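You operate a simulated robot arm through the tools that you are given. There is no shell and no other tool. Be economical: measure what you need, move in short steps, check, and stop when the job is done.

Carry out the task below with a simulated two-armed robot. There is one attempt and no reset: what you move stays moved.

Task
Take the cream cloth from the top of the steel bench and lay it out flat on the right end of the drawer bench.

Only the result counts: the job must be done as asked and must still hold three seconds after the hand-in. Knocking over, shifting, dropping, spilling or breaking anything else fails it. Flat cloth is picked up by pressing the open fingertips on it (5 to 10 N) and closing them slowly along it; thin cloth reads only 2 to 8 mm in the jaws.

Robot
Two 7-joint arms with two-finger parallel grippers on one trunk, on a base that drives. Base frame: it is fixed to the floor where the robot stands at the start and does not move with it; the origin is under the middle of the robot, x ahead of it, y to its left, z up. Readings come in m, degrees, newtons and seconds.
The left shoulder is at the start at [0.05, 0.161, 1.123], the right one opposite. With the tool pointing down near the work surface each hand reaches from about 0.22 to 0.68 m from the robot's upright axis, wherever it stands, measured 20 degrees to its own side. Places, roughly: right end of the drawer bench [0.7, 0.8, 0.9]. Payload 3.43 kg a hand.
Tool frame (each hand has its own): the origin (TCP) lies between the finger pads and is the grasp point; the fingertips stand 0.03 m ahead of it; z points along the fingers, y is the line along which they close. Largest opening 0.094 m; finger width 0.028, thickness 0.01; the body of the gripper, 0.05 by 0.096 m, starts 0.055 m behind the TCP.
Orientation is that of the tool frame in the base frame, as [roll, pitch, yaw] about the fixed x, y, z axes, in that order (R = Rz(yaw) Ry(pitch) Rx(roll)). With the fingers straight down and closing along the base's y, the tool's x points along the base's -x, its y along +y and its z along -z.

Tools
- The arms move only by the tool drive_tool. It takes "left_moves", "right_moves" or both (then of equal length, played together; a hand with none holds still); each is a list of rows, each a list of 7 numbers: the shift along the tool's x, y, z in cm, then the turn, a rotation vector about the tool's x, y, z in degrees, then the gripper command, from -1 (fully open) to 1 (shut), values between in proportion. In form: [[x, y, z, wx, wy, wz, jaw], ...]. A call has 1 to 10 rows; each row is the pose to reach, as a shift and turn from the pose commanded when the call began, along the tool's axes at that moment. Rows are played at 5 a second. More than 0.05 m and 8.6 degrees between two rows, or a gripper value outside its range, and nothing of the call is played. Where a pose cannot be reached the arm comes as near as it can. A force on the tool above 40 N (or 10 N above the force at the start of the call, whichever is more), or a blocked arm, ends the call early, and 0.2 s more pass. The fingers move at their own pace (about 0.045 m/s each) and stop on an object; they squeeze with about 22 N. The grip force told is the motor's: it shows also when the fingers shut on nothing. Time passes only in rows, and 0.2 s behind the last, so rows that repeat a pose let the fingers close. It gives the time, the measured TCP pose, the force on the tool (base axes), the opening and the grip force at its end, in the units of the frame above (readings bear some noise), with the torque about the TCP (base axes, N m) and any sound that the robot's microphone picked up, and new pictures: "pictures" is both (left out), scene, wrist or none (wrist: the cameras of the hands that moved).
- Cameras (640 x 400 px; columns grow to the right, rows downward): "scene" is now at [0.1262, -0.0202, 1.2495]; the picture's right is [-0.23, -0.97, 0.00], its down [-0.54, 0.12, -0.83] and it looks along [0.81, -0.19, -0.55] (base axes); focal length 257 px, centre (320, 200). "left" rides on the left gripper at [0.076, -0.014, -0.102] in its tool frame; the picture's right is [0.18, 0.98, 0.00], its down [-0.75, 0.14, -0.64] and it looks along [-0.63, 0.12, 0.77] (tool axes); focal length 243 px, centre (320, 200). "right" rides on the right gripper at [0.076, 0.014, -0.103] in its tool frame; the picture's right is [-0.18, 0.98, 0.00], its down [-0.75, -0.14, -0.64] and it looks along [-0.63, -0.12, 0.77] (tool axes); focal length 243 px, centre (320, 200). There is no depth. A picture from a camera that has moved, and an enlarged one, comes with that camera's place and axes in the base frame and with its lens.
- slide_trunk(by): slides the trunk up (or, below 0, down) by that many m; the arms and the scene camera ride with it, the base frame stays. It gives what a move gives, with no picture.
- drive_base(legs): drives the robot by 1 to 6 legs, each [ahead, left, turn to the left] in m, m and degrees, along the robot's own axes; the way and the turn of a leg run together, so that a leg with both is an arc; at most 1.5 m and 180 degrees a leg. The arms and the cameras ride along, it lands a little off, and it stops where it bumps. It gives what a move gives, and a new picture of the scene camera.
- pan_tilt(pan, tilt): turns the head with the scene camera to pan (to the left, within 80 degrees either way) and tilt (down, from -29 to 69), counted from straight ahead of the robot. It gives what a move gives, and a new picture of the scene camera.
- inspect(camera, box): a new picture of the part [left, top, right, bottom] of that camera's present view, enlarged. It takes no simulated time.
- job_done(): hands the job in; it is judged then, once.

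Work in short steps. Places have to be worked out from the pictures, the camera data and where the tool is seen: move nearer, look again, correct. Check each grasp and each placing, and mend what went wrong. You have 120 turns and 260 pictures in all, those below and enlarged ones among them. Open the grippers and draw the arms clear of the work before you hand the job in, unless the task says otherwise; then end with one line.

The tools are called by a JSON object that holds its "method" and its "body". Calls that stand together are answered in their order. drive_tool: Moves the arms, as the interface text tells. Its arguments: {"type":"object","properties":{"left_moves":{"type":"array","items":{"type":"array","items":{"type":"number"}}},"right_moves":{"type":"array","items":{"type":"array","items":{"type":"number"}}},"pictures":{"type":"string","enum":["both","scene","wrist","none"]}},"required":[]} The other tools are called the same way: slide_trunk (by) slides the trunk up or down; drive_base (legs) drives the base; pan_tilt (pan, tilt) turns the head that bears the scene camera; inspect (camera, box) takes an enlarged picture of a part of a camera's view; job_done () hands the job in.

At the start:

```text
time: 0.0
left_tcp_pos: [0.4052, 0.0551, 1.0228]
left_tool_rot: [-180.0, 0.0, 179.9]
left_ft_force: [-0.4, 0.0, 0.1]
left_ft_torque: [-0.01, 0.02, -0.02]
left_grip_width: 0.0938
left_gripper_force: 0.1
right_tcp_pos: [0.3424, -0.2248, 1.0554]
right_tool_rot: [180.0, 0.0, -179.9]
right_ft_force: [0.2, -0.4, -0.2]
right_ft_torque: [-0.04, 0.01, -0.02]
right_grip_width: 0.094
right_gripper_force: 0.0
trunk travel left (down, up): [-0.15, 0.117]
robot x, y, heading: [0.0031, -0.0009, 0.1]
head pan, tilt: [-13.0, 33.5]
```

scene: 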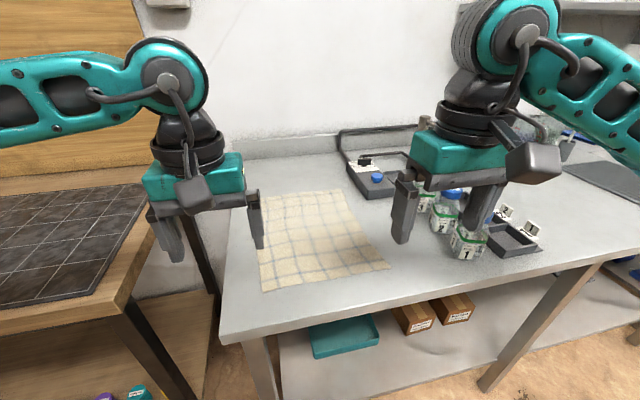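
right: 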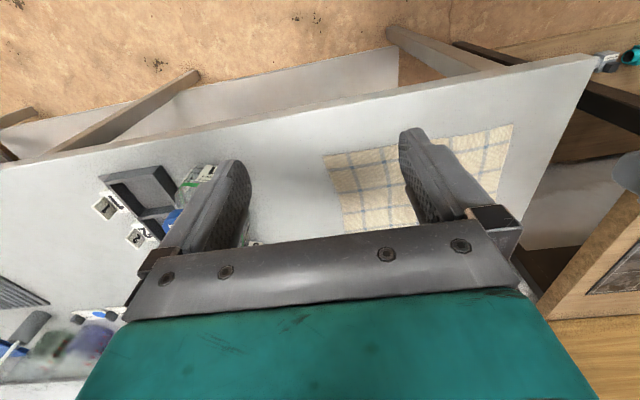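
left: 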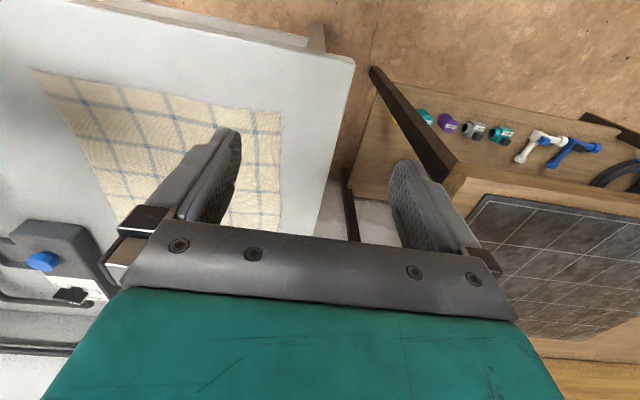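

The cream cloth lies on the steel bench ahead, roughly x 0.40–0.70, y −0.21–0.01. I look left for the drawer bench.

{"method": "pan_tilt", "body": {"pan": 50, "tilt": 35}}

```text
time: 1.3
left_tcp_pos: [0.4071, 0.0542, 1.0228]
left_tool_rot: [-180.0, 0.0, -179.9]
left_ft_force: [0.2, -0.3, -0.3]
left_ft_torque: [0.02, 0.02, 0.02]
left_grip_width: 0.0941
left_gripper_force: 0.0
right_tcp_pos: [0.3423, -0.2246, 1.0542]
right_tool_rot: [180.0, 0.0, -180.0]
right_ft_force: [0.5, 0.2, -0.2]
right_ft_torque: [-0.02, 0.02, 0.02]
right_grip_width: 0.094
right_gripper_force: 0.0
trunk travel left (down, up): [-0.15, 0.117]
robot x, y, heading: [-0.0003, -0.0007, 0.0]
head pan, tilt: [50.0, 35.0]
camera scene: at [0.0963, 0.0672, 1.2472], right [0.77, -0.64, 0.0], down [-0.37, -0.44, -0.82], along [0.53, 0.63, -0.57], focal length 257 px, centre (320, 200)
```

scene: 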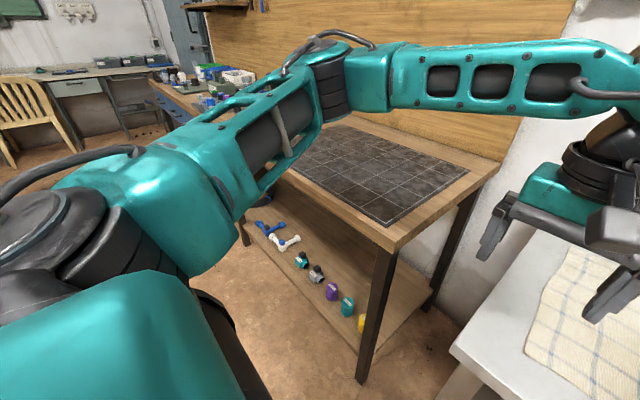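

A wooden bench with a dark mat is next; a bench with blue drawers seems to be beyond it. I pan further to identify the drawer bench.

{"method": "pan_tilt", "body": {"pan": 78, "tilt": 20}}

{"method": "inspect", "body": {"camera": "scene", "box": [160, 40, 480, 240]}}

```text
time: 2.3
left_tcp_pos: [0.4054, 0.0545, 1.0242]
left_tool_rot: [-179.9, 0.0, -180.0]
left_ft_force: [0.7, -0.3, 0.1]
left_ft_torque: [0.0, 0.03, 0.02]
left_grip_width: 0.0941
left_gripper_force: 0.1
right_tcp_pos: [0.3412, -0.2241, 1.0555]
right_tool_rot: [180.0, 0.0, -180.0]
right_ft_force: [0.6, 0.3, 0.2]
right_ft_torque: [0.0, -0.01, 0.03]
right_grip_width: 0.094
right_gripper_force: 0.1
trunk travel left (down, up): [-0.15, 0.117]
robot x, y, heading: [-0.0001, 0.001, 0.2]
head pan, tilt: [78.0, 20.0]
camera scene: at [0.059, 0.0909, 1.271], right [0.98, -0.21, 0.0], down [-0.07, -0.33, -0.94], along [0.2, 0.92, -0.34], focal length 257 px, centre (320, 200)
```

scene: 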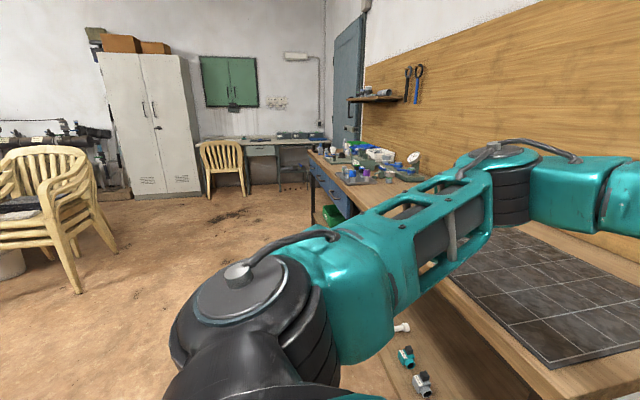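

```text
2.00 times, centred on (320, 140) of scene
camera zoom: at [0.059, 0.0909, 1.271], right [0.98, -0.21, 0.0], down [-0.07, -0.33, -0.94], along [0.2, 0.92, -0.34], focal length 513 px, centre (320, 320)
```

zoom: 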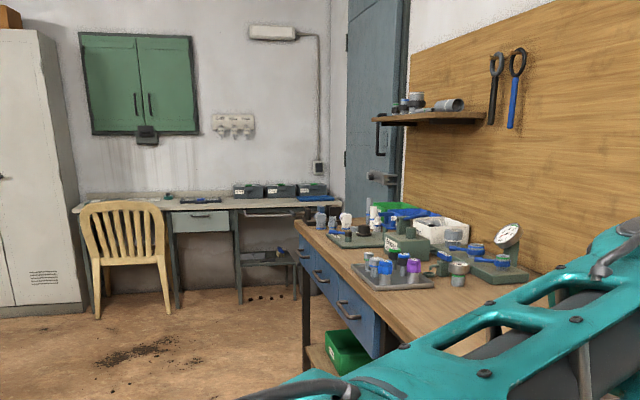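

The bench with the drawers seems to be one long wooden bench whose right part carries the mat. I drive back and to the left to see it unobstructed.

{"method": "drive_base", "body": {"legs": [[-0.35, 0, 0], [0, 0.6, 0]]}}

{"method": "pan_tilt", "body": {"pan": 0, "tilt": 35}}

```text
time: 9.8
left_tcp_pos: [0.0579, 0.6451, 1.0258]
left_tool_rot: [-180.0, 0.0, 179.3]
left_ft_force: [0.0, -0.6, 0.1]
left_ft_torque: [0.0, -0.02, -0.02]
left_grip_width: 0.0941
left_gripper_force: 0.0
right_tcp_pos: [-0.0098, 0.3655, 1.0548]
right_tool_rot: [-179.9, 0.0, 179.4]
right_ft_force: [-0.7, -0.1, 0.3]
right_ft_torque: [0.0, 0.0, 0.0]
right_grip_width: 0.094
right_gripper_force: 0.0
trunk travel left (down, up): [-0.15, 0.117]
robot x, y, heading: [-0.3489, 0.5947, -0.4]
head pan, tilt: [78.0, 20.0]
camera scene: at [-0.2892, 0.6841, 1.271], right [0.98, -0.22, 0.0], down [-0.07, -0.33, -0.94], along [0.2, 0.92, -0.34], focal length 257 px, centre (320, 200)
```

scene: 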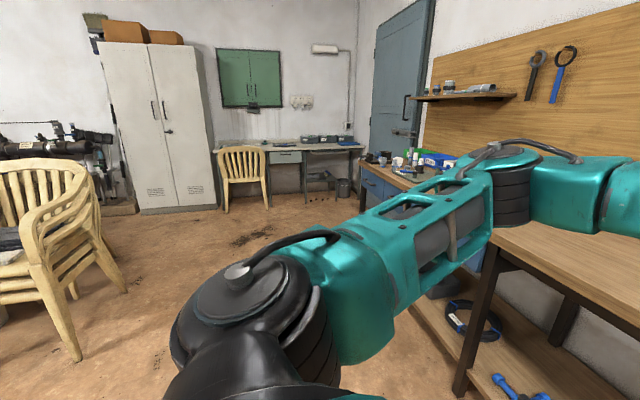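

```text
time: 11.3
left_tcp_pos: [0.058, 0.6448, 1.0232]
left_tool_rot: [179.9, 0.1, 179.4]
left_ft_force: [-0.9, -0.7, -0.9]
left_ft_torque: [-0.01, 0.01, -0.01]
left_grip_width: 0.0938
left_gripper_force: 0.0
right_tcp_pos: [-0.0083, 0.3644, 1.0539]
right_tool_rot: [-180.0, 0.0, 179.3]
right_ft_force: [0.6, 1.0, -0.3]
right_ft_torque: [-0.03, -0.02, 0.02]
right_grip_width: 0.0939
right_gripper_force: 0.0
trunk travel left (down, up): [-0.15, 0.117]
robot x, y, heading: [-0.3479, 0.593, -0.6]
head pan, tilt: [0.0, 35.0]
camera scene: at [-0.2214, 0.5923, 1.2472], right [-0.01, -1.0, 0.0], down [-0.57, 0.01, -0.82], along [0.82, -0.01, -0.57], focal length 257 px, centre (320, 200)
```

scene: 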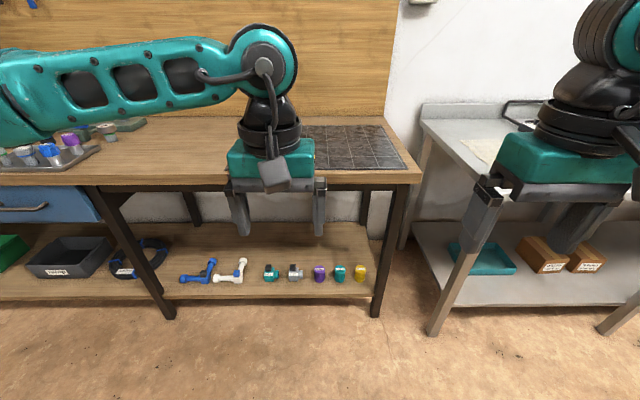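

The drawer bench's top is at about z 0.86 by triangulation, its right end carrying the mat. I shift left a bit to see the mat's left edge between the arms.

{"method": "drive_base", "body": {"legs": [[0, 0.32, 0]]}}

```text
time: 14.7
left_tcp_pos: [0.0603, 0.9612, 1.0237]
left_tool_rot: [-180.0, 0.0, 179.6]
left_ft_force: [0.3, 0.2, -0.1]
left_ft_torque: [-0.02, -0.03, 0.02]
left_grip_width: 0.0939
left_gripper_force: 0.1
right_tcp_pos: [-0.0058, 0.6806, 1.0547]
right_tool_rot: [179.9, 0.1, 179.6]
right_ft_force: [0.0, -0.2, -0.3]
right_ft_torque: [0.04, -0.03, -0.02]
right_grip_width: 0.0941
right_gripper_force: 0.1
trunk travel left (down, up): [-0.15, 0.117]
robot x, y, heading: [-0.3445, 0.9069, -0.4]
head pan, tilt: [0.0, 35.0]
camera scene: at [-0.2185, 0.9072, 1.2472], right [-0.01, -1.0, 0.0], down [-0.57, 0.0, -0.82], along [0.82, -0.01, -0.57], focal length 257 px, centre (320, 200)
```

scene: 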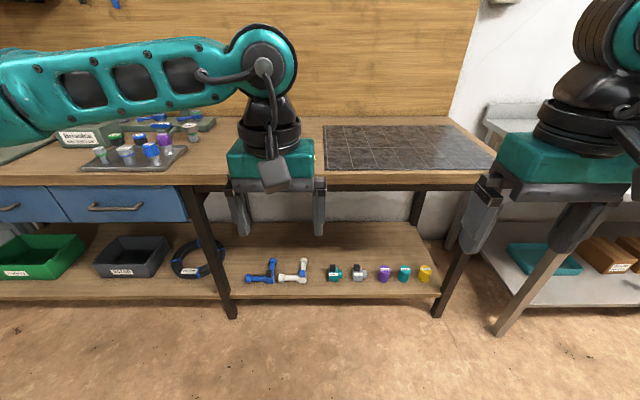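

Mat spans about x 0.52–0.93, y 0.31–0.89; I'll aim for a cloth centre near (0.71, 0.72). First I bring the hands to symmetric positions so they stay clear of the bottles.

{"method": "drive_tool", "body": {"left_moves": [[0, 2.5, 0, 0, 0, 0, -1], [0, 5, 0, 0, 0, 0, -1], [0, 5, 0, 0, 0, 0, -1]], "right_moves": [[0, 4, 0, 0, 0, 0, -1], [0, 8, 0, 0, 0, 0, -1], [0, 9, -1, 0, 0, 0, -1]], "pictures": "none"}}

{"method": "drive_base", "body": {"legs": [[0, -1.02, 0], [0.2, 0, 0]]}}

{"method": "pan_tilt", "body": {"pan": 0, "tilt": 40}}

```text
time: 15.5
left_tcp_pos: [0.0586, 1.0108, 1.0235]
left_tool_rot: [179.9, 0.0, 179.5]
left_ft_force: [0.0, -0.1, 1.1]
left_ft_torque: [0.01, -0.04, -0.02]
left_grip_width: 0.0942
left_gripper_force: 0.1
right_tcp_pos: [-0.0056, 0.771, 1.0649]
right_tool_rot: [-179.9, 0.0, 179.6]
right_ft_force: [0.2, 0.5, 0.3]
right_ft_torque: [0.0, -0.01, 0.02]
right_grip_width: 0.0938
right_gripper_force: 0.1
trunk travel left (down, up): [-0.15, 0.117]
robot x, y, heading: [-0.3484, 0.9061, -0.6]
head pan, tilt: [0.0, 35.0]
```

```text
time: 25.9
left_tcp_pos: [0.2475, -0.0077, 1.0238]
left_tool_rot: [-180.0, 0.0, 179.4]
left_ft_force: [-0.6, -0.3, -0.4]
left_ft_torque: [0.02, -0.01, 0.01]
left_grip_width: 0.0943
left_gripper_force: 0.1
right_tcp_pos: [0.1827, -0.2461, 1.0635]
right_tool_rot: [180.0, -0.1, 179.4]
right_ft_force: [-0.7, -0.2, 0.5]
right_ft_torque: [0.04, 0.04, 0.0]
right_grip_width: 0.0939
right_gripper_force: 0.1
trunk travel left (down, up): [-0.15, 0.117]
robot x, y, heading: [-0.1544, -0.1116, -0.8]
head pan, tilt: [0.0, 35.0]
camera scene: at [-0.0303, -0.1093, 1.2471], right [-0.01, -1.0, 0.0], down [-0.57, 0.01, -0.82], along [0.82, -0.01, -0.57], focal length 257 px, centre (320, 200)
```

scene: 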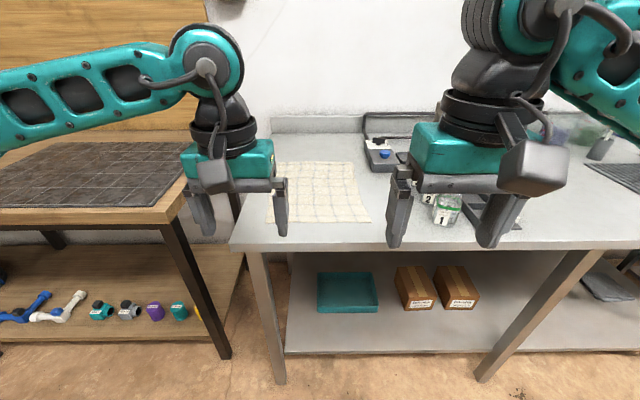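

```text
time: 26.5
left_tcp_pos: [0.2473, -0.0073, 1.023]
left_tool_rot: [179.9, 0.0, 179.3]
left_ft_force: [0.1, 1.2, 0.4]
left_ft_torque: [0.01, -0.03, -0.02]
left_grip_width: 0.0941
left_gripper_force: 0.0
right_tcp_pos: [0.1811, -0.2482, 1.0655]
right_tool_rot: [180.0, -0.1, 179.4]
right_ft_force: [0.2, 0.1, 0.0]
right_ft_torque: [0.02, 0.02, 0.01]
right_grip_width: 0.0939
right_gripper_force: 0.0
trunk travel left (down, up): [-0.15, 0.117]
robot x, y, heading: [-0.1593, -0.1033, -0.4]
head pan, tilt: [0.0, 40.0]
camera scene: at [-0.0338, -0.1093, 1.2396], right [-0.01, -1.0, 0.0], down [-0.64, 0.01, -0.77], along [0.77, -0.01, -0.64], focal length 257 px, centre (320, 200)
```

scene: 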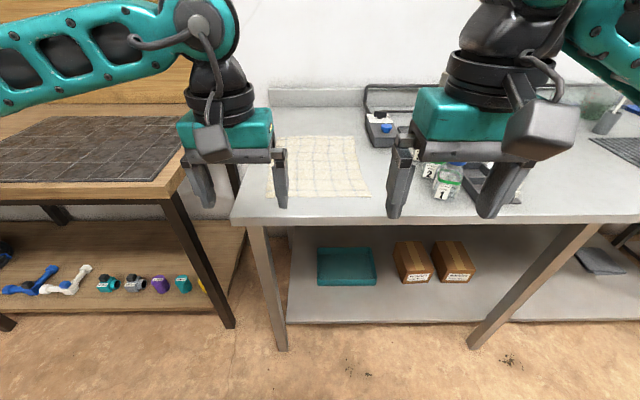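

The steel bench top is at z≈0.86 and the cloth's near corners are about (0.44, 0.01) and (0.44, −0.24). I drive forward to working distance.

{"method": "drive_base", "body": {"legs": [[0.15, 0, 0.4]]}}

{"method": "pan_tilt", "body": {"pan": 0, "tilt": 55}}

{"method": "inspect", "body": {"camera": "left", "box": [0, 0, 640, 400]}}

{"method": "inspect", "body": {"camera": "right", "box": [0, 0, 640, 400]}}

```text
time: 27.9
left_tcp_pos: [0.3951, -0.0058, 1.024]
left_tool_rot: [179.9, 0.0, 179.8]
left_ft_force: [-0.4, 0.7, 0.0]
left_ft_torque: [-0.02, 0.0, -0.02]
left_grip_width: 0.0939
left_gripper_force: 0.0
right_tcp_pos: [0.3302, -0.2439, 1.0643]
right_tool_rot: [180.0, 0.0, 179.8]
right_ft_force: [0.5, -1.2, -0.8]
right_ft_torque: [0.01, 0.01, 0.0]
right_grip_width: 0.0939
right_gripper_force: 0.1
trunk travel left (down, up): [-0.15, 0.117]
robot x, y, heading: [-0.0092, -0.1084, -0.2]
head pan, tilt: [0.0, 40.0]
camera scene: at [0.1149, -0.1093, 1.2395], right [0.0, -1.0, 0.0], down [-0.64, 0.0, -0.77], along [0.77, 0.0, -0.64], focal length 257 px, centre (320, 200)
```

scene: 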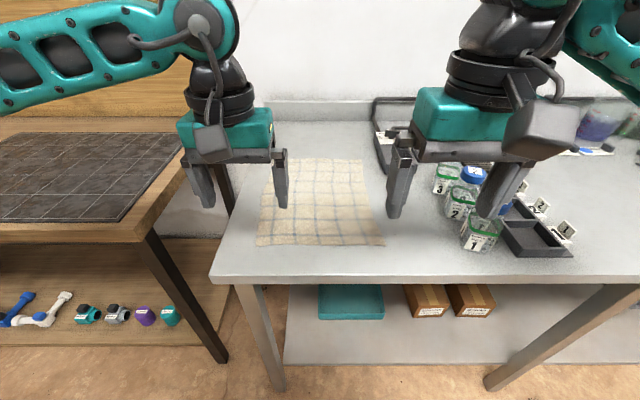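

```text
time: 28.7
left_tcp_pos: [0.3949, -0.0054, 1.0245]
left_tool_rot: [180.0, 0.0, 179.7]
left_ft_force: [0.1, 0.1, 0.2]
left_ft_torque: [0.04, 0.02, -0.01]
left_grip_width: 0.0941
left_gripper_force: 0.1
right_tcp_pos: [0.3306, -0.2461, 1.0653]
right_tool_rot: [180.0, 0.0, 180.0]
right_ft_force: [0.4, -0.3, -0.1]
right_ft_torque: [-0.01, 0.01, 0.03]
right_grip_width: 0.094
right_gripper_force: 0.0
trunk travel left (down, up): [-0.15, 0.117]
robot x, y, heading: [-0.0072, -0.1066, -0.3]
head pan, tilt: [0.0, 55.0]
camera scene: at [0.1014, -0.1093, 1.219], right [0.0, -1.0, 0.0], down [-0.82, 0.0, -0.57], along [0.57, 0.0, -0.82], focal length 257 px, centre (320, 200)
```

scene: 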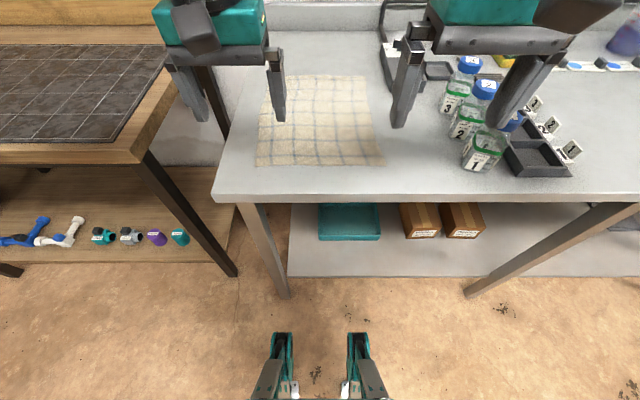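

```text
1.00 times, centred on (320, 200) of left (not enlarged: the box is as wide or as high as the picture)
camera zoom: at [0.3181, -0.0192, 1.1261], right [-0.18, 0.98, 0.0], down [0.75, 0.14, 0.64], along [0.63, 0.12, -0.77], focal length 243 px, centre (320, 200)
```

zoom: 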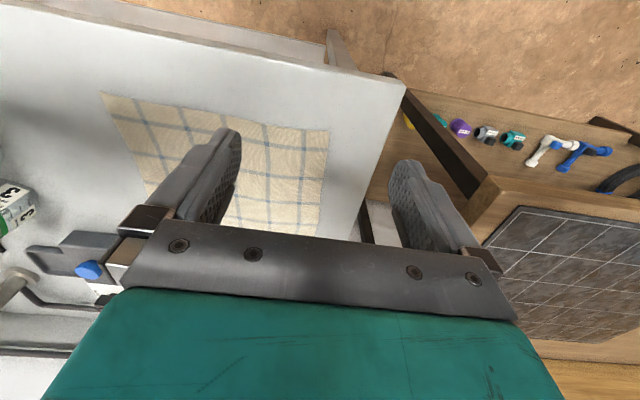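

```text
1.00 times, centred on (320, 200) of right (not enlarged: the box is as wide or as high as the picture)
camera zoom: at [0.2547, -0.2312, 1.1669], right [0.19, 0.98, 0.0], down [0.75, -0.14, 0.64], along [0.63, -0.12, -0.77], focal length 243 px, centre (320, 200)
```

zoom: 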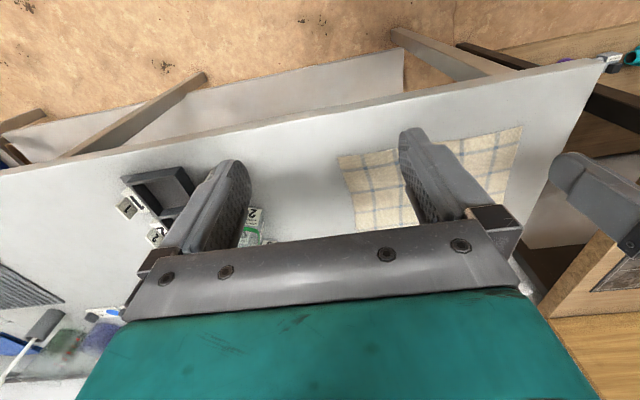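

Refined: cloth spans x 0.43–0.73, y −0.23–0.01. I bring both hands over the near corners (x 0.45), jaws partly open, fingertips about 3 cm above the cloth.

{"method": "drive_tool", "body": {"left_moves": [[-0.9, -0.3, 1.7, 0, 0, 0, -0.4], [-1.8, -0.6, 3.4, 0, 0, 0, 0], [-2.7, -0.9, 5.1, 0, 0, 0, 0.15], [-3.6, -1.2, 6.8, 0, 0, 0, 0.15], [-4.6, -1.6, 8.6, 0, 0, 0, 0.15], [-5.5, -1.9, 10.4, 0, 0, 0, 0.15], [-5.5, -1.9, 10.4, 0, 0, 0, 0.15]], "right_moves": [[-2, 0.8, 2.4, 0, 0, 0, -0.4], [-4, 1.6, 4.8, 0, 0, 0, 0], [-6, 2.4, 7.2, 0, 0, 0, 0.15], [-8, 3.2, 9.6, 0, 0, 0, 0.15], [-10, 4, 12, 0, 0, 0, 0.15], [-11.9, 4.9, 14.5, 0, 0, 0, 0.15], [-11.9, 4.9, 14.5, 0, 0, 0, 0.15]]}}

```text
time: 30.3
left_tcp_pos: [0.4496, -0.025, 0.9212]
left_tool_rot: [-179.9, 0.0, 179.8]
left_ft_force: [0.4, 1.4, 0.3]
left_ft_torque: [0.0, 0.0, 0.02]
left_grip_width: 0.0397
left_gripper_force: 0.1
right_tcp_pos: [0.4507, -0.1963, 0.9192]
right_tool_rot: [180.0, 0.0, 180.0]
right_ft_force: [-0.9, 0.1, -0.3]
right_ft_torque: [-0.01, 0.0, 0.02]
right_grip_width: 0.0401
right_gripper_force: 0.0
trunk travel left (down, up): [-0.15, 0.117]
robot x, y, heading: [-0.0116, -0.1113, -0.3]
head pan, tilt: [0.0, 55.0]
camera scene: at [0.1014, -0.1093, 1.219], right [0.0, -1.0, 0.0], down [-0.82, 0.0, -0.57], along [0.57, 0.0, -0.82], focal length 257 px, centre (320, 200)
camera right: at [0.3738, -0.183, 1.0214], right [0.19, 0.98, 0.0], down [0.75, -0.14, 0.64], along [0.63, -0.12, -0.77], focal length 243 px, centre (320, 200)
camera left: at [0.373, -0.0385, 1.0224], right [-0.18, 0.98, 0.0], down [0.75, 0.14, 0.64], along [0.63, 0.12, -0.77], focal length 243 px, centre (320, 200)
```

scene: 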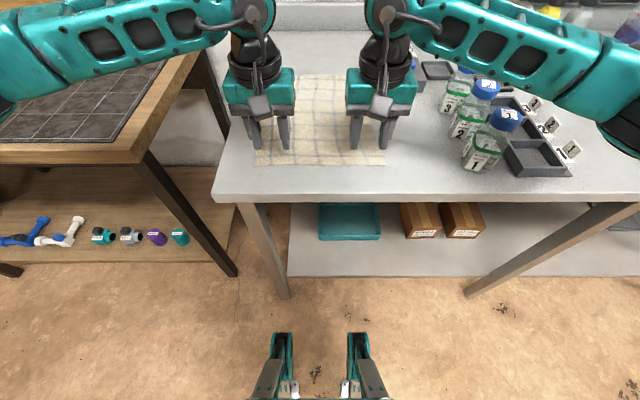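
right: 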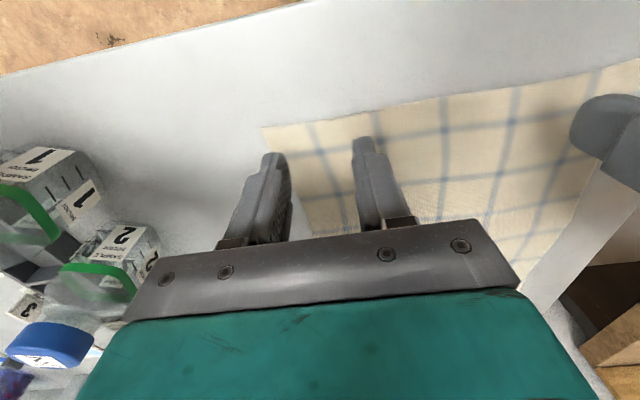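
left: 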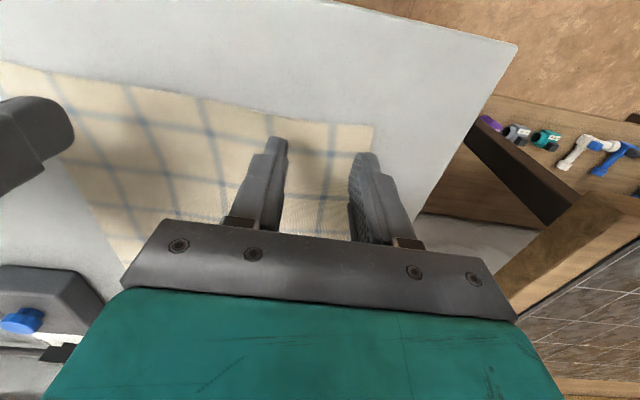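

Corner rays from wrist cameras give (0.435, 0.011) and (0.434, −0.235), so the fingers are just inside. I nudge slightly inward and lower to near contact.

{"method": "drive_tool", "body": {"left_moves": [[-0.5, -0.4, 1, 0, 0, 0, 0.15], [-0.5, -0.4, 2, 0, 0, 0, 0.15], [-0.5, -0.4, 2.7, 0, 0, 0, 0.15], [-0.5, -0.4, 2.7, 0, 0, 0, 0.15]], "right_moves": [[-0.5, 0.1, 1, 0, 0, 0, 0.15], [-0.5, 0.1, 2, 0, 0, 0, 0.15], [-0.5, 0.1, 2.7, 0, 0, 0, 0.15], [-0.5, 0.1, 2.7, 0, 0, 0, 0.15]], "pictures": "wrist"}}

```text
time: 31.3
left_tcp_pos: [0.4545, -0.0282, 0.8932]
left_tool_rot: [179.9, -0.1, 179.8]
left_ft_force: [-0.1, -0.1, -1.2]
left_ft_torque: [0.02, 0.02, 0.0]
left_grip_width: 0.0401
left_gripper_force: 0.1
right_tcp_pos: [0.4548, -0.1937, 0.8937]
right_tool_rot: [180.0, 0.0, 179.8]
right_ft_force: [0.0, 0.2, -0.2]
right_ft_torque: [-0.04, 0.01, -0.02]
right_grip_width: 0.0399
right_gripper_force: 0.0
trunk travel left (down, up): [-0.15, 0.117]
robot x, y, heading: [-0.0114, -0.1083, -0.2]
head pan, tilt: [0.0, 55.0]
camera right: at [0.3795, -0.1814, 0.995], right [0.19, 0.98, 0.0], down [0.75, -0.14, 0.64], along [0.63, -0.12, -0.77], focal length 243 px, centre (320, 200)
camera left: at [0.3785, -0.0422, 0.9947], right [-0.18, 0.98, 0.0], down [0.75, 0.14, 0.64], along [0.63, 0.12, -0.77], focal length 243 px, centre (320, 200)
```

right: 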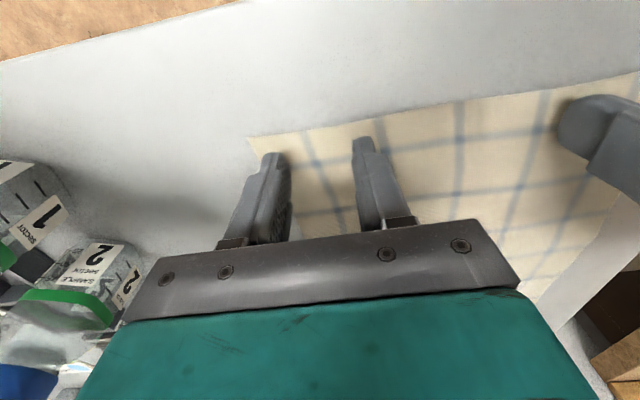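
left: 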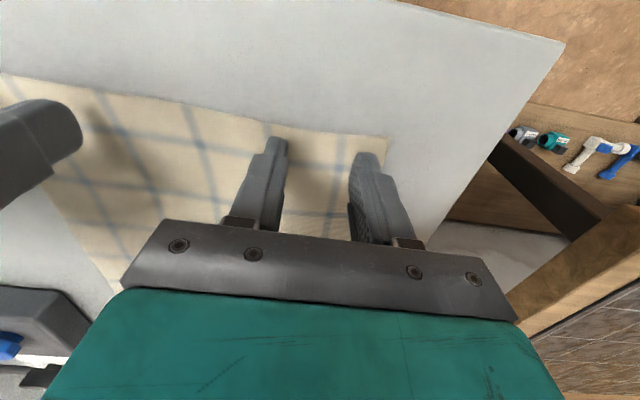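

No contact yet at fingertip z≈0.863. I lower in 2 mm steps, reading force.

{"method": "drive_tool", "body": {"left_moves": [[0, 0, 0.3, 0, 0, 0, 0.15], [0, 0, 0.3, 0, 0, 0, 0.15]], "right_moves": [[0, 0, 0.3, 0, 0, 0, 0.15], [0, 0, 0.3, 0, 0, 0, 0.15]], "pictures": "none"}}

{"method": "drive_tool", "body": {"left_moves": [[0, 0, 0.3, 0, 0, 0, 0.15], [0, 0, 0.3, 0, 0, 0, 0.15]], "right_moves": [[0, 0, 0.3, 0, 0, 0, 0.15], [0, 0, 0.3, 0, 0, 0, 0.15]], "pictures": "none"}}

```text
time: 31.9
left_tcp_pos: [0.4553, -0.0289, 0.8879]
left_tool_rot: [179.9, 0.1, 179.8]
left_ft_force: [-0.4, 0.1, 0.6]
left_ft_torque: [-0.03, 0.01, -0.01]
left_grip_width: 0.0401
left_gripper_force: 0.1
right_tcp_pos: [0.4556, -0.196, 0.8902]
right_tool_rot: [180.0, 0.0, 179.8]
right_ft_force: [0.5, 0.8, -0.4]
right_ft_torque: [-0.01, 0.02, -0.05]
right_grip_width: 0.04
right_gripper_force: 0.0
trunk travel left (down, up): [-0.15, 0.117]
robot x, y, heading: [-0.012, -0.1108, -0.2]
head pan, tilt: [0.0, 55.0]
```

```text
time: 32.5
left_tcp_pos: [0.4554, -0.027, 0.8869]
left_tool_rot: [180.0, 0.1, 179.7]
left_ft_force: [0.1, -0.4, 0.3]
left_ft_torque: [0.01, -0.02, 0.01]
left_grip_width: 0.04
left_gripper_force: 0.0
right_tcp_pos: [0.4552, -0.1958, 0.8886]
right_tool_rot: [-180.0, 0.0, 179.8]
right_ft_force: [-0.5, 0.0, 0.2]
right_ft_torque: [0.0, 0.0, 0.0]
right_grip_width: 0.0399
right_gripper_force: 0.0
trunk travel left (down, up): [-0.15, 0.117]
robot x, y, heading: [-0.0107, -0.1069, -0.1]
head pan, tilt: [0.0, 55.0]
```

{"method": "drive_tool", "body": {"left_moves": [[0, 0, 0.3, 0, 0, 0, 0.15], [0, 0, 0.3, 0, 0, 0, 0.15]], "right_moves": [[0, 0, 0.3, 0, 0, 0, 0.15], [0, 0, 0.3, 0, 0, 0, 0.15]], "pictures": "none"}}

{"method": "drive_tool", "body": {"left_moves": [[0, 0, 0.3, 0, 0, 0, 0.15], [0, 0, 0.3, 0, 0, 0, 0.15]], "right_moves": [[0, 0, 0.3, 0, 0, 0, 0.15], [0, 0, 0.3, 0, 0, 0, 0.15]], "pictures": "wrist"}}

```text
time: 33.1
left_tcp_pos: [0.4554, -0.0277, 0.8822]
left_tool_rot: [-180.0, 0.0, 179.8]
left_ft_force: [0.0, -0.3, -0.3]
left_ft_torque: [0.01, -0.03, -0.01]
left_grip_width: 0.0398
left_gripper_force: 0.0
right_tcp_pos: [0.4554, -0.1958, 0.8848]
right_tool_rot: [-180.0, 0.0, 179.7]
right_ft_force: [0.0, -0.5, -0.1]
right_ft_torque: [0.01, 0.0, -0.01]
right_grip_width: 0.0401
right_gripper_force: 0.0
trunk travel left (down, up): [-0.15, 0.117]
robot x, y, heading: [-0.0105, -0.1104, -0.3]
head pan, tilt: [0.0, 55.0]
```

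```text
time: 33.7
left_tcp_pos: [0.4547, -0.0296, 0.8811]
left_tool_rot: [-179.9, 0.1, 179.8]
left_ft_force: [0.9, -0.1, 6.4]
left_ft_torque: [0.05, 0.01, -0.02]
left_grip_width: 0.0403
left_gripper_force: 0.0
right_tcp_pos: [0.4558, -0.1959, 0.8808]
right_tool_rot: [-179.9, 0.1, 179.9]
right_ft_force: [0.9, -0.1, 4.0]
right_ft_torque: [-0.05, 0.05, 0.02]
right_grip_width: 0.04
right_gripper_force: 0.0
trunk travel left (down, up): [-0.15, 0.117]
robot x, y, heading: [-0.0072, -0.1065, -0.2]
head pan, tilt: [0.0, 55.0]
camera right: at [0.3786, -0.1821, 0.9837], right [0.19, 0.98, 0.0], down [0.75, -0.14, 0.64], along [0.63, -0.12, -0.77], focal length 243 px, centre (320, 200)
camera left: at [0.3777, -0.0424, 0.9838], right [-0.18, 0.98, 0.0], down [0.75, 0.14, 0.64], along [0.63, 0.12, -0.77], focal length 243 px, centre (320, 200)
```

right: 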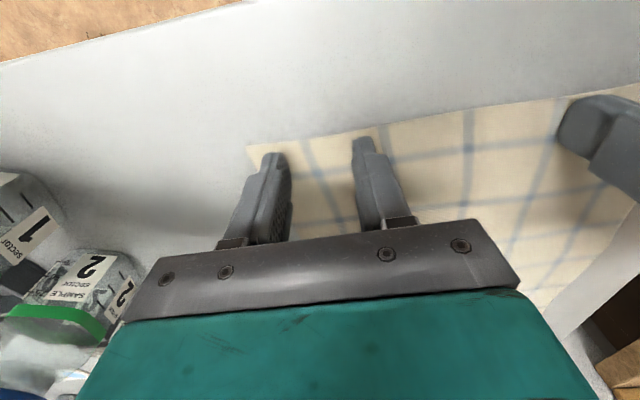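
left: 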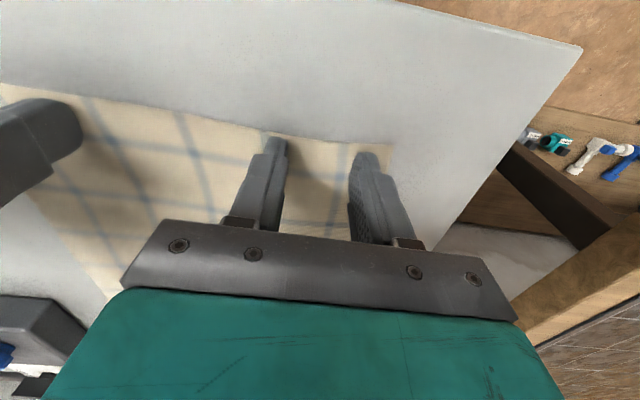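

Contact: 6 N left, 4 N right. I press the right one a touch more and close both slowly.

{"method": "drive_tool", "body": {"left_moves": [[0, 0, 0, 0, 0, 0, 0.2], [0, 0, 0, 0, 0, 0, 0.3], [0, 0, 0, 0, 0, 0, 0.4], [0, 0, 0, 0, 0, 0, 0.5], [0, 0, 0, 0, 0, 0, 0.6], [0, 0, 0, 0, 0, 0, 0.7], [0, 0, 0, 0, 0, 0, 0.8], [0, 0, 0, 0, 0, 0, 0.9], [0, 0, 0, 0, 0, 0, 1], [0, 0, 0, 0, 0, 0, 1]], "right_moves": [[0, 0, 0.1, 0, 0, 0, 0.2], [0, 0, 0.1, 0, 0, 0, 0.3], [0, 0, 0.1, 0, 0, 0, 0.4], [0, 0, 0.1, 0, 0, 0, 0.5], [0, 0, 0.1, 0, 0, 0, 0.6], [0, 0, 0.1, 0, 0, 0, 0.7], [0, 0, 0.1, 0, 0, 0, 0.8], [0, 0, 0.1, 0, 0, 0, 0.9], [0, 0, 0.1, 0, 0, 0, 1], [0, 0, 0.1, 0, 0, 0, 1]], "pictures": "wrist"}}

```text
time: 35.9
left_tcp_pos: [0.4526, -0.0283, 0.8813]
left_tool_rot: [-179.9, 0.1, 179.8]
left_ft_force: [-0.4, -7.2, 7.6]
left_ft_torque: [-0.2, 0.0, 0.03]
left_grip_width: 0.0019
left_gripper_force: 21.6
right_tcp_pos: [0.4544, -0.1961, 0.8815]
right_tool_rot: [179.9, 0.2, 179.9]
right_ft_force: [0.5, 5.3, 19.7]
right_ft_torque: [0.1, 0.08, 0.03]
right_grip_width: 0.0024
right_gripper_force: 22.4
trunk travel left (down, up): [-0.15, 0.117]
robot x, y, heading: [-0.0105, -0.1107, -0.2]
head pan, tilt: [0.0, 55.0]
camera right: at [0.3778, -0.182, 0.9834], right [0.19, 0.98, 0.0], down [0.75, -0.14, 0.64], along [0.63, -0.12, -0.76], focal length 243 px, centre (320, 200)
camera left: at [0.3765, -0.0427, 0.9838], right [-0.18, 0.98, 0.0], down [0.75, 0.14, 0.64], along [0.63, 0.11, -0.77], focal length 243 px, centre (320, 200)
```

right: 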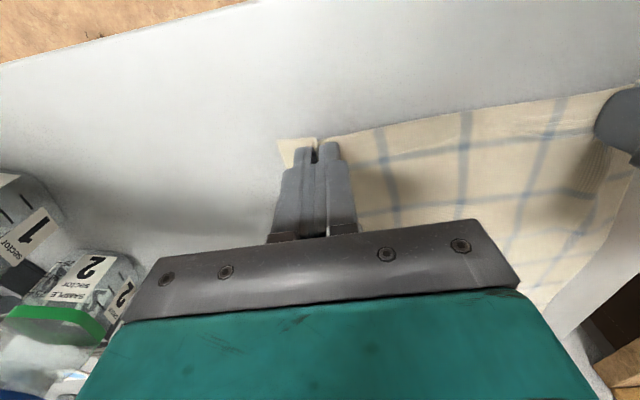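
left: 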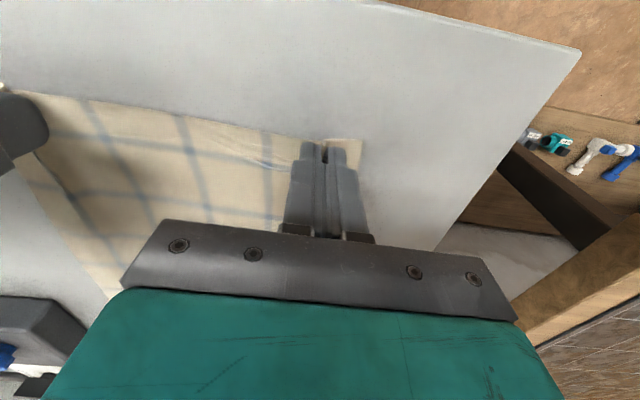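

Both read about 2 mm of cloth with ridges in the jaws. I lift 5 cm to check.

{"method": "drive_tool", "body": {"left_moves": [[0, 0, -1, 0, 0, 0, 1], [0, 0, -2, 0, 0, 0, 1], [0, 0, -3.5, 0, 0, 0, 1], [0, 0, -5, 0, 0, 0, 1]], "right_moves": [[0, 0, -1, 0, 0, 0, 1], [0, 0, -2, 0, 0, 0, 1], [0, 0, -3.5, 0, 0, 0, 1], [0, 0, -5, 0, 0, 0, 1]], "pictures": "both"}}

```text
time: 36.9
left_tcp_pos: [0.454, -0.0295, 0.9308]
left_tool_rot: [-179.9, 0.0, 179.7]
left_ft_force: [0.5, -4.6, -0.6]
left_ft_torque: [-0.15, 0.01, 0.01]
left_grip_width: 0.0024
left_gripper_force: 22.1
right_tcp_pos: [0.4537, -0.1969, 0.9296]
right_tool_rot: [180.0, 0.0, 179.8]
right_ft_force: [-0.7, 5.5, 0.3]
right_ft_torque: [0.14, 0.02, 0.03]
right_grip_width: 0.0024
right_gripper_force: 21.7
trunk travel left (down, up): [-0.15, 0.117]
robot x, y, heading: [-0.0109, -0.1097, -0.1]
head pan, tilt: [0.0, 55.0]
camera scene: at [0.1013, -0.1093, 1.2189], right [0.0, -1.0, 0.0], down [-0.82, 0.0, -0.57], along [0.57, 0.0, -0.82], focal length 257 px, centre (320, 200)
camera right: at [0.3777, -0.1824, 1.0314], right [0.19, 0.98, 0.0], down [0.75, -0.14, 0.64], along [0.63, -0.12, -0.77], focal length 243 px, centre (320, 200)
camera left: at [0.3781, -0.0433, 1.0329], right [-0.18, 0.98, 0.0], down [0.75, 0.14, 0.64], along [0.63, 0.12, -0.77], focal length 243 px, centre (320, 200)
```

scene: 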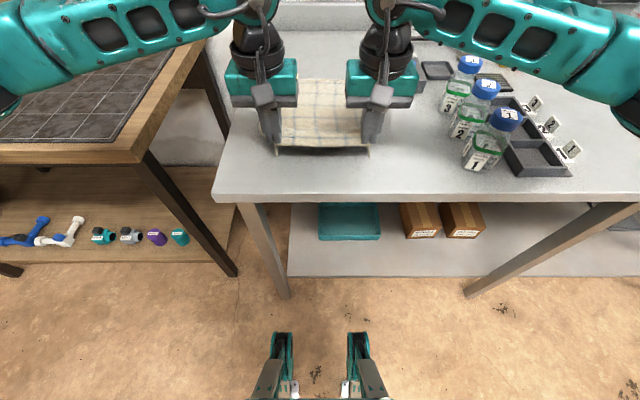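
right: 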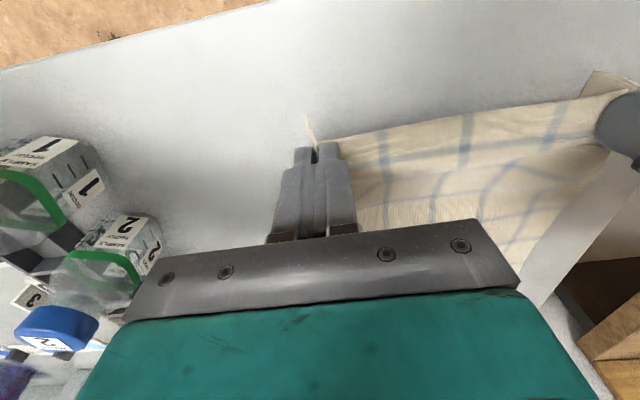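
left: 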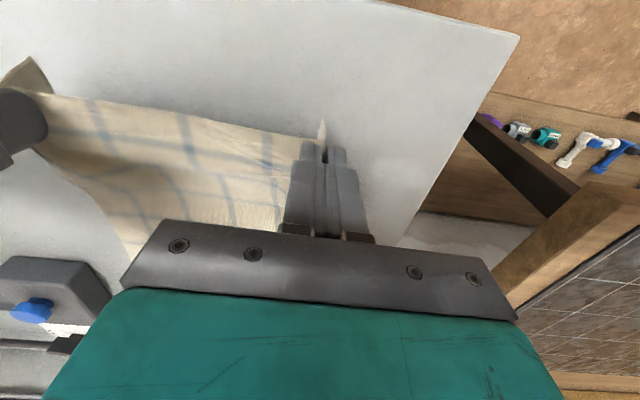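

The cloth is held taut by both hands. I raise the trunk, then the arms, to hang it clear.

{"method": "slide_trunk", "body": {"by": 0.11}}

{"method": "drive_tool", "body": {"left_moves": [[0, 0, -3, 0, 0, 0, 1], [0, 0, -6, 0, 0, 0, 1], [0, 0, -9, 0, 0, 0, 1], [0, 0, -12, 0, 0, 0, 1], [0, 0, -15, 0, 0, 0, 1], [0, 0, -17, 0, 0, 0, 1]], "right_moves": [[0, 0, -3, 0, 0, 0, 1], [0, 0, -6, 0, 0, 0, 1], [0, 0, -9, 0, 0, 0, 1], [0, 0, -12, 0, 0, 0, 1], [0, 0, -15, 0, 0, 0, 1], [0, 0, -17, 0, 0, 0, 1]], "pictures": "both"}}

```text
time: 38.3
left_tcp_pos: [0.4549, -0.0294, 1.0407]
left_tool_rot: [-180.0, 0.0, 179.7]
left_ft_force: [0.6, -5.5, 0.9]
left_ft_torque: [-0.11, 0.01, 0.02]
left_grip_width: 0.0022
left_gripper_force: 21.6
right_tcp_pos: [0.4544, -0.1958, 1.0397]
right_tool_rot: [179.9, 0.0, 179.8]
right_ft_force: [-1.1, 4.4, -0.8]
right_ft_torque: [0.14, 0.03, 0.03]
right_grip_width: 0.0021
right_gripper_force: 22.2
trunk travel left (down, up): [-0.26, 0.007]
robot x, y, heading: [-0.007, -0.1089, -0.4]
head pan, tilt: [0.0, 55.0]
```

```text
time: 39.7
left_tcp_pos: [0.4544, -0.0284, 1.2115]
left_tool_rot: [180.0, 0.0, 179.8]
left_ft_force: [0.3, -6.6, 0.2]
left_ft_torque: [-0.19, 0.01, 0.05]
left_grip_width: 0.0021
left_gripper_force: 22.1
right_tcp_pos: [0.4538, -0.1985, 1.2103]
right_tool_rot: [179.9, 0.0, 179.7]
right_ft_force: [0.0, 6.5, 0.1]
right_ft_torque: [0.19, -0.01, 0.0]
right_grip_width: 0.0022
right_gripper_force: 22.0
trunk travel left (down, up): [-0.26, 0.007]
robot x, y, heading: [-0.005, -0.1088, -0.2]
head pan, tilt: [0.0, 55.0]
camera scene: at [0.1012, -0.1092, 1.3289], right [0.0, -1.0, 0.0], down [-0.82, 0.0, -0.57], along [0.57, 0.0, -0.82], focal length 257 px, centre (320, 200)
camera right: at [0.3777, -0.1831, 1.3117], right [0.19, 0.98, 0.0], down [0.75, -0.14, 0.64], along [0.63, -0.12, -0.77], focal length 243 px, centre (320, 200)
camera left: at [0.378, -0.0434, 1.3132], right [-0.18, 0.98, 0.0], down [0.75, 0.14, 0.64], along [0.63, 0.12, -0.77], focal length 243 px, centre (320, 200)
```

scene: 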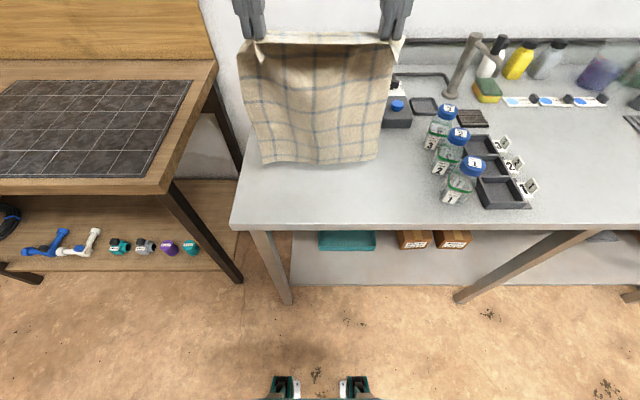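
right: 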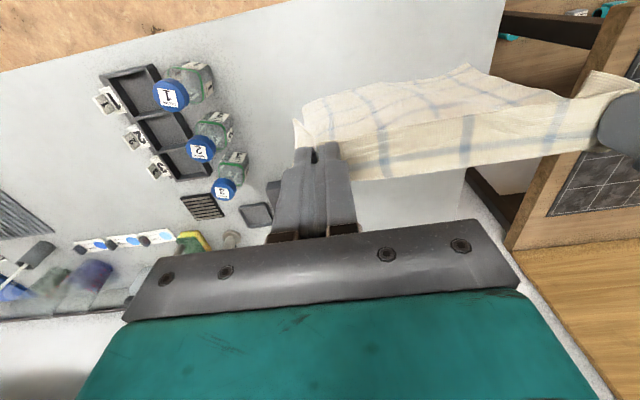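
left: 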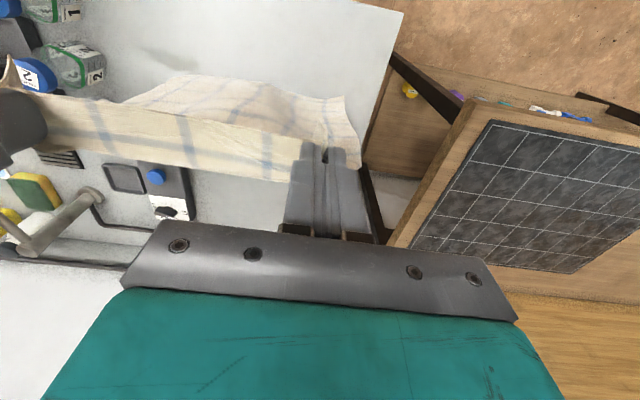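

The cloth hangs cleanly. I back away and drive left to align with the mat.

{"method": "drive_base", "body": {"legs": [[-0.38, 0, 0], [0, 0.83, 0]]}}

{"method": "pan_tilt", "body": {"pan": 0, "tilt": 45}}

```text
time: 49.3
left_tcp_pos: [0.0935, 0.8046, 1.2093]
left_tool_rot: [180.0, 0.0, 179.8]
left_ft_force: [-0.6, -6.2, 0.0]
left_ft_torque: [-0.2, 0.0, 0.02]
left_grip_width: 0.0022
left_gripper_force: 22.0
right_tcp_pos: [0.0927, 0.6378, 1.2101]
right_tool_rot: [180.0, 0.0, 179.9]
right_ft_force: [1.0, 5.8, 0.1]
right_ft_torque: [0.2, 0.02, 0.07]
right_grip_width: 0.0022
right_gripper_force: 21.8
trunk travel left (down, up): [-0.26, 0.007]
robot x, y, heading: [-0.3736, 0.7236, -0.2]
head pan, tilt: [0.0, 55.0]
camera scene: at [-0.2602, 0.7239, 1.3289], right [0.0, -1.0, 0.0], down [-0.82, 0.0, -0.57], along [0.57, 0.0, -0.82], focal length 257 px, centre (320, 200)
```

scene: 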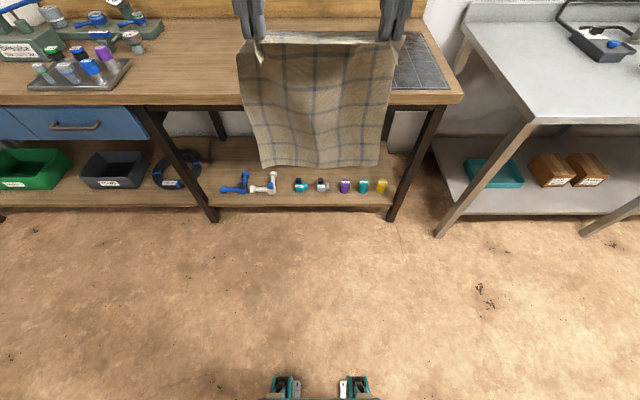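

```text
time: 50.0
left_tcp_pos: [0.094, 0.804, 1.2109]
left_tool_rot: [-180.0, 0.0, 179.7]
left_ft_force: [0.0, -5.5, -0.5]
left_ft_torque: [-0.16, 0.01, -0.01]
left_grip_width: 0.002
left_gripper_force: 22.0
right_tcp_pos: [0.0928, 0.6377, 1.2085]
right_tool_rot: [179.9, 0.0, 179.8]
right_ft_force: [0.2, 4.6, -0.4]
right_ft_torque: [0.12, 0.02, 0.01]
right_grip_width: 0.0023
right_gripper_force: 22.0
trunk travel left (down, up): [-0.26, 0.007]
robot x, y, heading: [-0.3697, 0.7225, -0.2]
head pan, tilt: [0.0, 45.0]
camera scene: at [-0.2509, 0.7238, 1.3423], right [0.0, -1.0, 0.0], down [-0.71, 0.0, -0.71], along [0.71, 0.0, -0.71], focal length 257 px, centre (320, 200)
```

scene: 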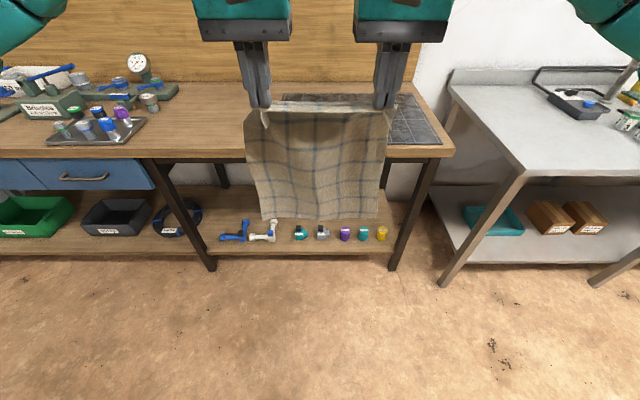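

Bottom of the cloth is at about z 0.94, clear of the bench. I drive forward over it.

{"method": "drive_base", "body": {"legs": [[0.5, 0, 0]]}}

```text
time: 53.0
left_tcp_pos: [0.5934, 0.7977, 1.2099]
left_tool_rot: [179.9, 0.0, 179.5]
left_ft_force: [0.7, -6.0, 0.2]
left_ft_torque: [-0.19, -0.02, 0.04]
left_grip_width: 0.0021
left_gripper_force: 21.7
right_tcp_pos: [0.5919, 0.6314, 1.2091]
right_tool_rot: [180.0, 0.0, 179.6]
right_ft_force: [0.4, 5.9, -0.2]
right_ft_torque: [0.2, 0.06, 0.01]
right_grip_width: 0.0021
right_gripper_force: 21.8
trunk travel left (down, up): [-0.26, 0.007]
robot x, y, heading: [0.1282, 0.7216, -0.6]
head pan, tilt: [0.0, 45.0]
camera scene: at [0.2494, 0.7204, 1.3423], right [-0.01, -1.0, 0.0], down [-0.71, 0.01, -0.71], along [0.71, -0.01, -0.71], focal length 257 px, centre (320, 200)
```

scene: 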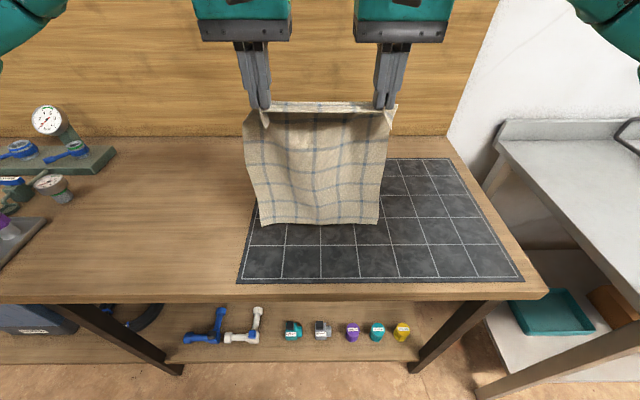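

Centre y is about 0.715, over the mat. I extend the arms 20 cm forward at this height.

{"method": "drive_tool", "body": {"left_moves": [[-3, 0, 0, 0, 0, 0, 1], [-6, 0, 0, 0, 0, 0, 1], [-9, 0, 0, 0, 0, 0, 1], [-12, 0, 0, 0, 0, 0, 1], [-15, 0, 0, 0, 0, 0, 1], [-18, 0, 0, 0, 0, 0, 1], [-20, 0, 0, 0, 0, 0, 1], [-20, 0, 0, 0, 0, 0, 1], [-20, 0, 0, 0, 0, 0, 1]], "right_moves": [[-3, 0, 0, 0, 0, 0, 1], [-6, 0, 0, 0, 0, 0, 1], [-9, 0, 0, 0, 0, 0, 1], [-12, 0, 0, 0, 0, 0, 1], [-15, 0, 0, 0, 0, 0, 1], [-18, 0, 0, 0, 0, 0, 1], [-20, 0, 0, 0, 0, 0, 1], [-20, 0, 0, 0, 0, 0, 1], [-20, 0, 0, 0, 0, 0, 1]], "pictures": "scene"}}

```text
time: 55.0
left_tcp_pos: [0.7439, 0.8174, 1.1949]
left_tool_rot: [179.8, 0.0, 179.9]
left_ft_force: [-0.1, 0.5, -0.3]
left_ft_torque: [-0.06, -0.01, -0.02]
left_grip_width: 0.0
left_gripper_force: 21.8
left hand out of reach, approached as far as the arm can: row 5, 6, 7, 8, 9
right_tcp_pos: [0.7439, 0.6135, 1.1939]
right_tool_rot: [-179.8, 0.1, 179.3]
right_ft_force: [0.3, 0.6, 0.1]
right_ft_torque: [-0.05, -0.02, 0.02]
right_grip_width: 0.0021
right_gripper_force: 22.0
right hand out of reach, approached as far as the arm can: row 5, 6, 7, 8, 9
trunk travel left (down, up): [-0.26, 0.007]
robot x, y, heading: [0.1285, 0.7192, -0.5]
head pan, tilt: [0.0, 45.0]
camera scene: at [0.2488, 0.7208, 1.3424], right [-0.01, -1.0, 0.0], down [-0.71, 0.01, -0.71], along [0.71, -0.01, -0.71], focal length 257 px, centre (320, 200)
```

scene: 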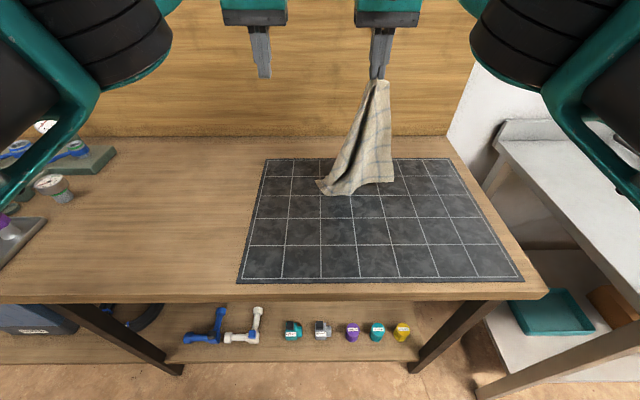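

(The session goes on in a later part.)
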